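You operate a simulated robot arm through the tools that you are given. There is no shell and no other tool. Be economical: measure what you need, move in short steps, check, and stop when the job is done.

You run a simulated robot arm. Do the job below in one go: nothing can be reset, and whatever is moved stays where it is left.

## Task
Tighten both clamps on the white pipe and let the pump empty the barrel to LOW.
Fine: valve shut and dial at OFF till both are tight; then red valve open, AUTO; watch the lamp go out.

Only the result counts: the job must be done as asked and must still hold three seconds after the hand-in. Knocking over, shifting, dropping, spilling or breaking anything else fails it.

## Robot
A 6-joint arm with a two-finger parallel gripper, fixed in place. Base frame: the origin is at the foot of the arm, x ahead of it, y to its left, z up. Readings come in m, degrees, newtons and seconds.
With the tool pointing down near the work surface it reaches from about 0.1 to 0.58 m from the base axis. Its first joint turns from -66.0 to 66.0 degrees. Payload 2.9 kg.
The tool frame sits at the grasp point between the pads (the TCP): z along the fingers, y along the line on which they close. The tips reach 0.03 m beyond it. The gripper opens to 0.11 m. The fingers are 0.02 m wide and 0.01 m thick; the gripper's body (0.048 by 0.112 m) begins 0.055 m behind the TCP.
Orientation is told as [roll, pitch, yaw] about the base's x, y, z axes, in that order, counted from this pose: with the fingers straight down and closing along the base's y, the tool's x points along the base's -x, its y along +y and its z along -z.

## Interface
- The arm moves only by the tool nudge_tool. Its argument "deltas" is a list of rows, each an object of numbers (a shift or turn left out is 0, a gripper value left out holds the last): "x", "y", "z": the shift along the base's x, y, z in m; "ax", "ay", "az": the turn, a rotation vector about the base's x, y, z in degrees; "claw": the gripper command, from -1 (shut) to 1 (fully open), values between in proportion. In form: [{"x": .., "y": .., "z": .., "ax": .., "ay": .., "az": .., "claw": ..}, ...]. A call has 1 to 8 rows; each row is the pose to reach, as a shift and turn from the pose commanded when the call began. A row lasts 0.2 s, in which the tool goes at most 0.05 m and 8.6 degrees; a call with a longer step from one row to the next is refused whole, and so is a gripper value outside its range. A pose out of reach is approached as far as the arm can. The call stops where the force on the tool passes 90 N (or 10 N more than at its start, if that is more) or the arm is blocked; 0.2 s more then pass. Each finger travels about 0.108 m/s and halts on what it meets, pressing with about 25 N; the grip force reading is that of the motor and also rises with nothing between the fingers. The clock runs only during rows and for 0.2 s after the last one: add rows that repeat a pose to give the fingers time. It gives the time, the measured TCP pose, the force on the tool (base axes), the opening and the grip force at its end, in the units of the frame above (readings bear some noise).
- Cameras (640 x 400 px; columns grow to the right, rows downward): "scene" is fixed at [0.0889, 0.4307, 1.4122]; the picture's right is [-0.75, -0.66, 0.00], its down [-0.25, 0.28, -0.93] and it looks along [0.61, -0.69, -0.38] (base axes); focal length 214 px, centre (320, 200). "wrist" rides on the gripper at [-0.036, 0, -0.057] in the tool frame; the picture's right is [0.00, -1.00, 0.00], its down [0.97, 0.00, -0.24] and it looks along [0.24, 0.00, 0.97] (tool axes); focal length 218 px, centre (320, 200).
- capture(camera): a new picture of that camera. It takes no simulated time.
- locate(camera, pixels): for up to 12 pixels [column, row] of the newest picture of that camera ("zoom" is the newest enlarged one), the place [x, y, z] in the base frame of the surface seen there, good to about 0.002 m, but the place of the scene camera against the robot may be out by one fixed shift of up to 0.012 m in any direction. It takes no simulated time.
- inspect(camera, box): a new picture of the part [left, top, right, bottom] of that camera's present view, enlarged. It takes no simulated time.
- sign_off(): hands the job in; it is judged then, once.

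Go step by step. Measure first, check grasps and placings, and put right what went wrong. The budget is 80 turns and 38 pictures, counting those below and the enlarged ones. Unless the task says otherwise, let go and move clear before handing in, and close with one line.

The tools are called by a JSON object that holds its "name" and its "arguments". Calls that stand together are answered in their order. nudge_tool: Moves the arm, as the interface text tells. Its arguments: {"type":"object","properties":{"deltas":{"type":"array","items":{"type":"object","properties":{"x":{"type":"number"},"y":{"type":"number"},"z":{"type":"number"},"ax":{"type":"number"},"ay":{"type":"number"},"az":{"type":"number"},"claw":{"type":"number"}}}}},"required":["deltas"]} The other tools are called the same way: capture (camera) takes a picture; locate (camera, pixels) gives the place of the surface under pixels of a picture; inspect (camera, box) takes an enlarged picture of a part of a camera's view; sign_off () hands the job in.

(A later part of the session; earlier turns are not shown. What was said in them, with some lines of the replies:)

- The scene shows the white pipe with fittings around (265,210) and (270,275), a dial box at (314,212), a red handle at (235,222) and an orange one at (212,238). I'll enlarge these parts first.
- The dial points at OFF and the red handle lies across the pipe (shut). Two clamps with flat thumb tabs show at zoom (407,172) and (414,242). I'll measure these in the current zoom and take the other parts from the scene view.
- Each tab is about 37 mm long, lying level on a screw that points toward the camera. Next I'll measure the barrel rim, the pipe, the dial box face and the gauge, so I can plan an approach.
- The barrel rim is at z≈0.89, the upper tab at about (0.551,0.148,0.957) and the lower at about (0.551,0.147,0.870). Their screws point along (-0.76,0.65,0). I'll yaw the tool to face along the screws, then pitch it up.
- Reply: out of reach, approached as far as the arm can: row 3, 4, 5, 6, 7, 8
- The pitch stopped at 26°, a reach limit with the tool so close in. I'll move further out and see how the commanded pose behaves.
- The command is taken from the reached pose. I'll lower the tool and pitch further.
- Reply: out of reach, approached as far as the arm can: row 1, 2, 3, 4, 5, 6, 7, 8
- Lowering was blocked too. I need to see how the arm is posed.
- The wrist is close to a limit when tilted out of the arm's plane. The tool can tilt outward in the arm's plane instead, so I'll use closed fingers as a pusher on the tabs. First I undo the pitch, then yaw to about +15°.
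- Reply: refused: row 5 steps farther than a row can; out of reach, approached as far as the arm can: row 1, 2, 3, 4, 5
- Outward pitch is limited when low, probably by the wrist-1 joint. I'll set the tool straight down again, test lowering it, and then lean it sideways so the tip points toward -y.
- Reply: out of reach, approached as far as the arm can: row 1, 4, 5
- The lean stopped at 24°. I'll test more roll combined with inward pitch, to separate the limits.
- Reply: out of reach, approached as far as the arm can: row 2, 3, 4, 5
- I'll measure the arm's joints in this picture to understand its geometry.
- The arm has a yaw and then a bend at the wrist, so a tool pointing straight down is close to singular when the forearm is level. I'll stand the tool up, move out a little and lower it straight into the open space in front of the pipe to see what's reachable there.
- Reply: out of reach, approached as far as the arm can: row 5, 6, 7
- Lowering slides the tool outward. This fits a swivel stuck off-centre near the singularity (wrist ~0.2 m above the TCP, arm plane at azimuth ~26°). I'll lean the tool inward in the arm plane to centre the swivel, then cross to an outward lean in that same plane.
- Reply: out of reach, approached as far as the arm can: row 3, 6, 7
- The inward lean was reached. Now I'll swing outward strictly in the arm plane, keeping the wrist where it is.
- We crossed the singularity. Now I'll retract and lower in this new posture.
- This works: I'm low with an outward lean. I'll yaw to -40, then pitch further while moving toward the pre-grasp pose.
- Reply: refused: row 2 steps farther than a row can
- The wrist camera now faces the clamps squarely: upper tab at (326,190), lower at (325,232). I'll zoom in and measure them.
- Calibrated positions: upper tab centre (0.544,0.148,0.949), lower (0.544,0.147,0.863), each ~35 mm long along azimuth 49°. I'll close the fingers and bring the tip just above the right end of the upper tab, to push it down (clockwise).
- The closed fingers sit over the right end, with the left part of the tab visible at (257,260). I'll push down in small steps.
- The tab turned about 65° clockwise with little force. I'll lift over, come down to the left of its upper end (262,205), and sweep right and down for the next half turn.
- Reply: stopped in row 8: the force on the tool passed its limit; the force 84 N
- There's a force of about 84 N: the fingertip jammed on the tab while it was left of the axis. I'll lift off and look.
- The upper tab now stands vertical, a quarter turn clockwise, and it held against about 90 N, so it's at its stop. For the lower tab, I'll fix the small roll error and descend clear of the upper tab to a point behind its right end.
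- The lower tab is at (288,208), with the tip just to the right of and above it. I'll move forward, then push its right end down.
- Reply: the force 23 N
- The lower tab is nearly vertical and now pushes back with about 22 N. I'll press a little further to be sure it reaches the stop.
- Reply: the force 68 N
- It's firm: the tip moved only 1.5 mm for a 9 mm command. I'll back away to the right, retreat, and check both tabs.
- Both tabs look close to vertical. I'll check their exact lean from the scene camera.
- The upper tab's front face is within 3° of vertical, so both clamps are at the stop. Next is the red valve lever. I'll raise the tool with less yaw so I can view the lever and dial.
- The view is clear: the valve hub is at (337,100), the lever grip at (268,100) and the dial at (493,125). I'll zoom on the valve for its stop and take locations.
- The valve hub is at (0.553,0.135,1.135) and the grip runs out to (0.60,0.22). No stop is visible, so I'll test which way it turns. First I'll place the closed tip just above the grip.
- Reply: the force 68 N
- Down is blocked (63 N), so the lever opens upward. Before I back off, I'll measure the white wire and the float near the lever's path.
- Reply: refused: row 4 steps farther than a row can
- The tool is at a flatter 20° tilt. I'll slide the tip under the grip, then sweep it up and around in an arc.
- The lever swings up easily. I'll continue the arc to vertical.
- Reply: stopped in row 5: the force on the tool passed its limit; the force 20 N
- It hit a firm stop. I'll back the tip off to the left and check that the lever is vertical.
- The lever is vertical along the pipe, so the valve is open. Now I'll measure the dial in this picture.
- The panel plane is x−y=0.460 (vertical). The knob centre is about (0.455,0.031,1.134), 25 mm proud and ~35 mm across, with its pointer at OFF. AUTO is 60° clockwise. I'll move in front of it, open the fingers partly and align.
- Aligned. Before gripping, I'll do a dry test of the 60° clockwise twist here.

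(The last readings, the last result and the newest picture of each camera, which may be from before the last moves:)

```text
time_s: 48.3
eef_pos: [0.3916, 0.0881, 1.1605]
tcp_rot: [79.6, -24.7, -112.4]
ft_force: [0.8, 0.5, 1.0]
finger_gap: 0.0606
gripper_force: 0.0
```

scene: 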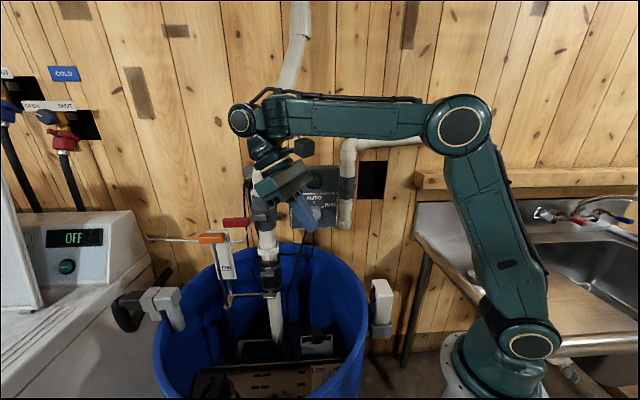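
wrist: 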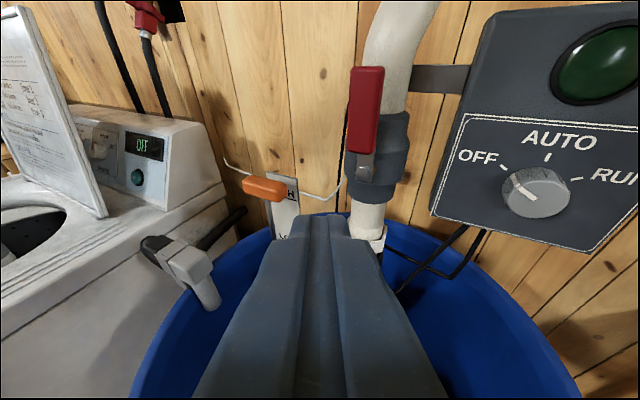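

The twist is reachable. I'll turn back and take a picture before moving in.

{"name": "nudge_tool", "arguments": {"deltas": [{"ax": -6, "ay": 6}, {"ax": -12, "ay": 12}, {"ax": -18, "ay": 18}, {"ax": -24, "ay": 24}, {"ax": -30, "ay": 30}, {"ax": -36, "ay": 36}, {"ax": -42, "ay": 42}, {"ax": -44, "ay": 44}]}}

{"name": "nudge_tool", "arguments": {"deltas": [{"x": 0.012, "y": -0.006, "z": -0.021}, {"x": 0.028, "y": -0.02, "z": -0.021}]}}

{"name": "capture", "arguments": {"camera": "wrist"}}

{"name": "locate", "arguments": {"camera": "wrist", "pixels": [[320, 190], [300, 190], [340, 190], [320, 170]]}}

```text
time_s: 50.1
eef_pos: [0.3897, 0.0886, 1.1614]
tcp_rot: [2.5, -69.4, -47.8]
ft_force: [0.2, -1.0, 0.5]
finger_gap: 0.0604
gripper_force: 0.0
```

```text
time_s: 50.7
eef_pos: [0.4175, 0.0687, 1.1397]
tcp_rot: [2.8, -69.5, -48.2]
ft_force: [-0.2, -1.2, 0.6]
finger_gap: 0.0602
gripper_force: 0.1
```

```text
8 pictures are left
```

wrist: 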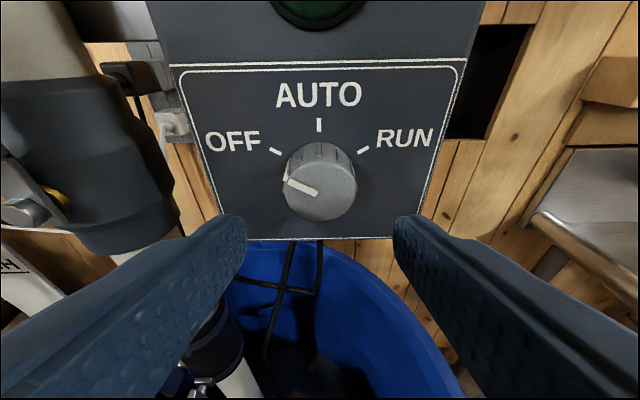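

```text
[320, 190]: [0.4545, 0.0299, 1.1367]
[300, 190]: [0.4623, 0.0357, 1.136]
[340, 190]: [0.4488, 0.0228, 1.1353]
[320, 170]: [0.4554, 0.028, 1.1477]
```

The knob is centred at (320,194) between the fingers. I'll move in and close.

{"name": "nudge_tool", "arguments": {"deltas": [{"x": 0.015, "y": -0.015, "z": 0.002}, {"x": 0.0285, "y": -0.029, "z": 0.002}, {"x": 0.0285, "y": -0.029, "z": 0.002}]}}

{"name": "nudge_tool", "arguments": {"deltas": [{"claw": -0.3}, {"claw": -1}, {"claw": -1}]}}

```text
time_s: 51.5
eef_pos: [0.4464, 0.0389, 1.1426]
tcp_rot: [2.7, -69.5, -48.0]
ft_force: [0.8, 0.7, -0.8]
finger_gap: 0.0604
gripper_force: 0.0
```

```text
time_s: 52.3
eef_pos: [0.4454, 0.0395, 1.1412]
tcp_rot: [2.6, -69.4, -48.1]
ft_force: [-2.0, -3.7, -1.5]
finger_gap: 0.0386
gripper_force: 44.9
```

The grip is firm at 38.6 mm. I'll turn 60° clockwise about the knob axis.

{"name": "nudge_tool", "arguments": {"deltas": [{"ax": 5.3, "ay": -5.3, "x": -0.0007, "y": -0.0007}, {"ax": 10.6, "ay": -10.6, "x": -0.0015, "y": -0.0015, "z": -0.0003}, {"ax": 15.9, "ay": -15.9, "x": -0.0022, "y": -0.0022, "z": -0.0006}, {"ax": 21.2, "ay": -21.2, "x": -0.0028, "y": -0.0028, "z": -0.0011}, {"ax": 26.5, "ay": -26.5, "x": -0.0034, "y": -0.0034, "z": -0.0017}, {"ax": 31.8, "ay": -31.8, "x": -0.004, "y": -0.004, "z": -0.0023}, {"ax": 37.1, "ay": -37.1, "x": -0.0045, "y": -0.0045, "z": -0.0031}, {"ax": 42.4, "ay": -42.4, "x": -0.0049, "y": -0.0049, "z": -0.004}]}}

{"name": "capture", "arguments": {"camera": "wrist"}}

```text
time_s: 54.1
eef_pos: [0.4394, 0.0339, 1.138]
tcp_rot: [78.4, -26.9, -112.1]
ft_force: [-31.5, -1.8, -10.1]
finger_gap: 0.0381
gripper_force: 45.4
```

```text
7 pictures are left
```

wrist: 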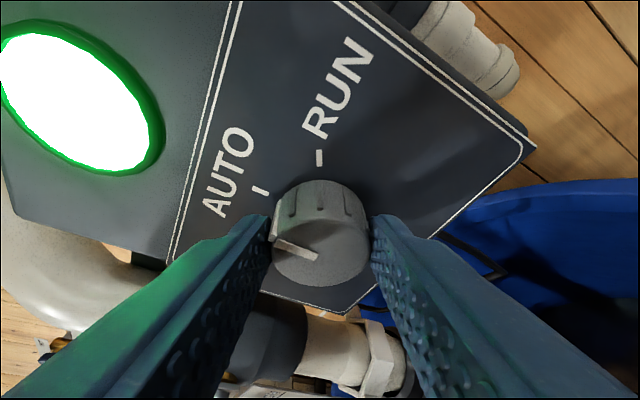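

The lamp is lit and the pointer aims at AUTO. I'll let go and back straight out.

{"name": "nudge_tool", "arguments": {"deltas": [{"claw": 0.1}, {"claw": 0.1}, {"x": -0.03, "y": 0.03}, {"x": -0.055, "y": 0.055, "ax": -5.5, "ay": 5.5}, {"x": -0.055, "y": 0.055, "ax": -11, "ay": 11}, {"x": -0.055, "y": 0.055, "ax": -16.5, "ay": 16.5}, {"x": -0.055, "y": 0.055, "ax": -22, "ay": 22}, {"x": -0.055, "y": 0.055, "ax": -27.5, "ay": 27.5}]}}

{"name": "capture", "arguments": {"camera": "wrist"}}

```text
time_s: 55.9
eef_pos: [0.3855, 0.0896, 1.1388]
tcp_rot: [48.8, -60.3, -90.2]
ft_force: [0.6, -0.4, 0.3]
finger_gap: 0.0603
gripper_force: 0.1
```

```text
6 pictures are left
```

wrist: 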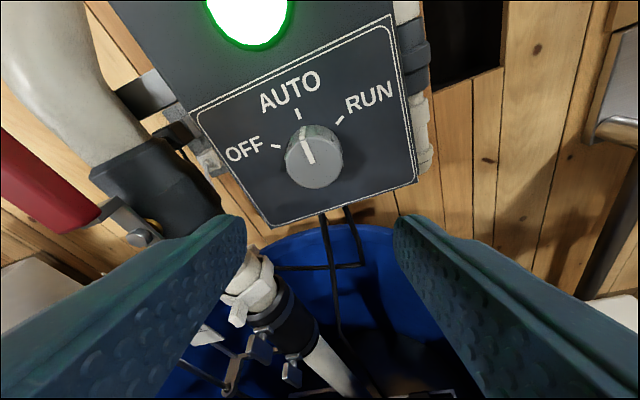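

The pointer is on AUTO, the lamp is lit and the valve lever is open. I'll retreat a bit and let time run.

{"name": "nudge_tool", "arguments": {"deltas": [{"ax": -5, "ay": 5, "x": -0.02, "y": 0.02}, {"ax": -10, "ay": 10, "x": -0.04, "y": 0.04, "z": 0.01}, {"ax": -14, "ay": 14, "x": -0.05, "y": 0.06, "z": 0.02}, {"ax": -14, "ay": 14, "x": -0.05, "y": 0.06, "z": 0.02}, {"ax": -14, "ay": 14, "x": -0.05, "y": 0.06, "z": 0.02}, {"ax": -14, "ay": 14, "x": -0.05, "y": 0.06, "z": 0.02}, {"ax": -14, "ay": 14, "x": -0.05, "y": 0.06, "z": 0.02}, {"ax": -14, "ay": 14, "x": -0.05, "y": 0.06, "z": 0.02}]}}

{"name": "nudge_tool", "arguments": {"deltas": [{}, {}, {}, {}, {}, {}, {}, {}]}}

{"name": "nudge_tool", "arguments": {"deltas": [{}, {}, {}, {}, {}, {}, {}, {}]}}

{"name": "capture", "arguments": {"camera": "wrist"}}

```text
time_s: 57.7
eef_pos: [0.3433, 0.1385, 1.1437]
tcp_rot: [6.5, -69.2, -51.6]
ft_force: [-0.5, 0.1, 0.1]
finger_gap: 0.0606
gripper_force: 0.2
out of reach, approached as far as the arm can: row 3, 4, 5, 6, 7, 8
```

```text
time_s: 59.5
eef_pos: [0.3437, 0.14, 1.1431]
tcp_rot: [6.5, -69.2, -51.3]
ft_force: [0.5, -0.3, -0.4]
finger_gap: 0.0606
gripper_force: 0.1
```

```text
time_s: 61.3
eef_pos: [0.3443, 0.1393, 1.144]
tcp_rot: [6.6, -69.2, -51.5]
ft_force: [-0.1, -1.0, -0.5]
finger_gap: 0.0605
gripper_force: 0.0
```

```text
5 pictures are left
```

wrist: 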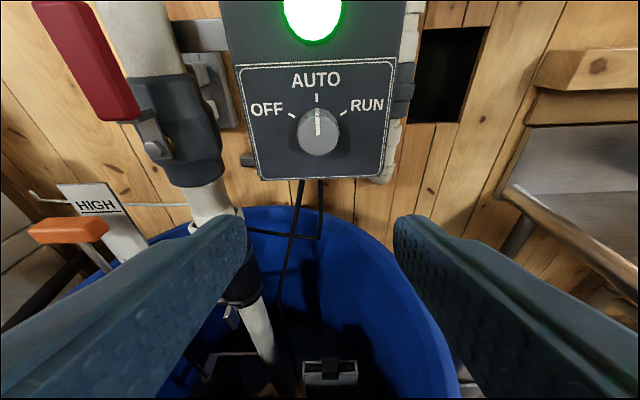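

The float has dropped just below HIGH (70,230), so it's pumping. I'll keep waiting.

{"name": "locate", "arguments": {"camera": "wrist", "pixels": [[70, 230], [95, 208]]}}

{"name": "nudge_tool", "arguments": {"deltas": [{}, {}, {}, {}, {}, {}, {}, {}]}}

{"name": "nudge_tool", "arguments": {"deltas": [{}, {}, {}, {}, {}, {}, {}, {}]}}

{"name": "nudge_tool", "arguments": {"deltas": [{}, {}, {}, {}, {}, {}, {}, {}]}}

{"name": "nudge_tool", "arguments": {"deltas": [{}, {}, {}, {}, {}, {}, {}, {}]}}

{"name": "nudge_tool", "arguments": {"deltas": [{}, {}, {}, {}, {}, {}, {}, {}]}}

{"name": "nudge_tool", "arguments": {"deltas": [{}, {}, {}, {}, {}, {}, {}, {}]}}

{"name": "capture", "arguments": {"camera": "wrist"}}

```text
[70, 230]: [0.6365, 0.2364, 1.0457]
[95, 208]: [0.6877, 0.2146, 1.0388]
```

```text
time_s: 63.1
eef_pos: [0.3446, 0.1393, 1.1434]
tcp_rot: [6.5, -69.2, -51.5]
ft_force: [-0.2, 0.4, -0.8]
finger_gap: 0.0605
gripper_force: 0.1
```

```text
time_s: 64.9
eef_pos: [0.3429, 0.139, 1.1444]
tcp_rot: [6.6, -69.3, -51.4]
ft_force: [0.2, -0.4, 1.6]
finger_gap: 0.0605
gripper_force: 0.1
```

```text
time_s: 66.7
eef_pos: [0.3435, 0.1384, 1.1441]
tcp_rot: [6.5, -69.2, -51.4]
ft_force: [0.2, 0.0, 0.3]
finger_gap: 0.0602
gripper_force: 0.0
```

```text
time_s: 68.5
eef_pos: [0.3435, 0.1383, 1.1437]
tcp_rot: [6.4, -69.2, -51.5]
ft_force: [-0.3, 0.3, 0.0]
finger_gap: 0.0604
gripper_force: 0.0
```

```text
time_s: 70.3
eef_pos: [0.3449, 0.1388, 1.1433]
tcp_rot: [6.5, -69.2, -51.5]
ft_force: [-0.6, -0.9, 0.6]
finger_gap: 0.0606
gripper_force: 0.1
```

```text
time_s: 72.1
eef_pos: [0.3436, 0.1397, 1.1436]
tcp_rot: [6.5, -69.3, -51.4]
ft_force: [-0.7, 1.1, -0.6]
finger_gap: 0.0604
gripper_force: 0.0
```

```text
4 pictures are left
```

wrist: 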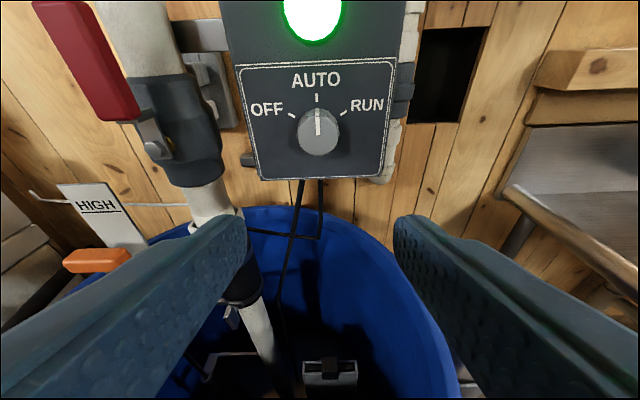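

{"name": "locate", "arguments": {"camera": "wrist", "pixels": [[95, 260], [95, 268]]}}

{"name": "nudge_tool", "arguments": {"deltas": [{}, {}, {}, {}, {}, {}, {}, {}]}}

{"name": "nudge_tool", "arguments": {"deltas": [{}, {}, {}, {}, {}, {}, {}, {}]}}

{"name": "nudge_tool", "arguments": {"deltas": [{}, {}, {}, {}, {}, {}, {}, {}]}}

{"name": "nudge_tool", "arguments": {"deltas": [{}, {}, {}, {}, {}, {}, {}, {}]}}

{"name": "nudge_tool", "arguments": {"deltas": [{}, {}, {}, {}, {}, {}, {}, {}]}}

{"name": "nudge_tool", "arguments": {"deltas": [{}, {}, {}, {}, {}, {}, {}, {}]}}

{"name": "capture", "arguments": {"camera": "wrist"}}

```text
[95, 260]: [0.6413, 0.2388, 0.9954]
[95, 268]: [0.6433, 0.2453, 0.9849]
```

```text
time_s: 73.9
eef_pos: [0.344, 0.1393, 1.1432]
tcp_rot: [6.5, -69.2, -51.4]
ft_force: [-1.1, -0.5, 0.4]
finger_gap: 0.0602
gripper_force: 0.0
```

```text
time_s: 75.7
eef_pos: [0.3434, 0.1399, 1.1445]
tcp_rot: [6.5, -69.3, -51.5]
ft_force: [-0.1, -0.9, -0.5]
finger_gap: 0.0607
gripper_force: 0.0
```

```text
time_s: 77.5
eef_pos: [0.3426, 0.1389, 1.1433]
tcp_rot: [6.5, -69.2, -51.5]
ft_force: [0.3, 0.6, 0.2]
finger_gap: 0.0605
gripper_force: 0.2
```

```text
time_s: 79.3
eef_pos: [0.3428, 0.1397, 1.1441]
tcp_rot: [6.5, -69.1, -51.4]
ft_force: [0.1, -0.2, -0.3]
finger_gap: 0.0604
gripper_force: 0.0
```

```text
time_s: 81.1
eef_pos: [0.3441, 0.1385, 1.144]
tcp_rot: [6.5, -69.2, -51.4]
ft_force: [-0.5, 0.3, 0.3]
finger_gap: 0.0602
gripper_force: 0.0
```

```text
time_s: 82.9
eef_pos: [0.3435, 0.14, 1.1441]
tcp_rot: [6.5, -69.1, -51.4]
ft_force: [0.5, 0.1, 0.1]
finger_gap: 0.0603
gripper_force: 0.0
```

```text
3 pictures are left
```

wrist: 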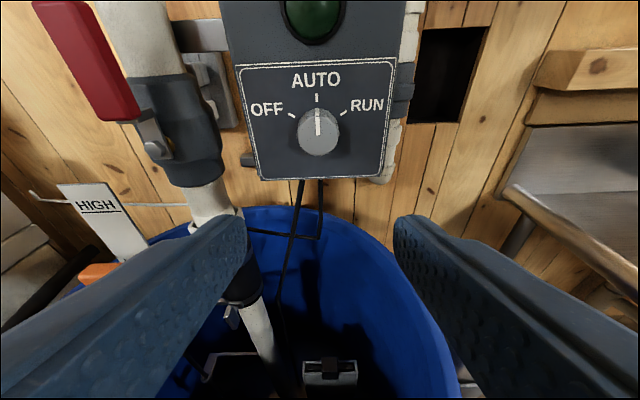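

The lamp is out, and the float has come down to about (98,270). I'll do one scene check of the float and the surroundings.

{"name": "inspect", "arguments": {"camera": "scene", "box": [120, 190, 360, 340]}}

```text
2.67 times, centred on (240, 265) of scene
```

zoom: 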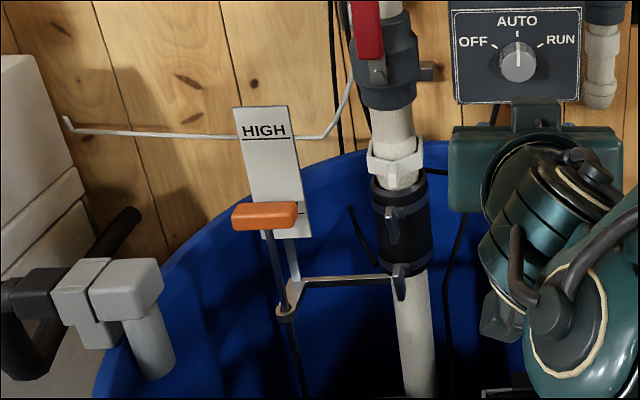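

The float is at the LOW mark, the lamp is out, both tabs are vertical, the valve is open, the dial is on AUTO and the gripper is clear. I'm handing in.

{"name": "sign_off", "arguments": {}}

```text
The job is handed in.
```

Both clamps are tight, the red valve is open, the dial is on AUTO, and the pump took the barrel down to LOW, where the lamp went out.
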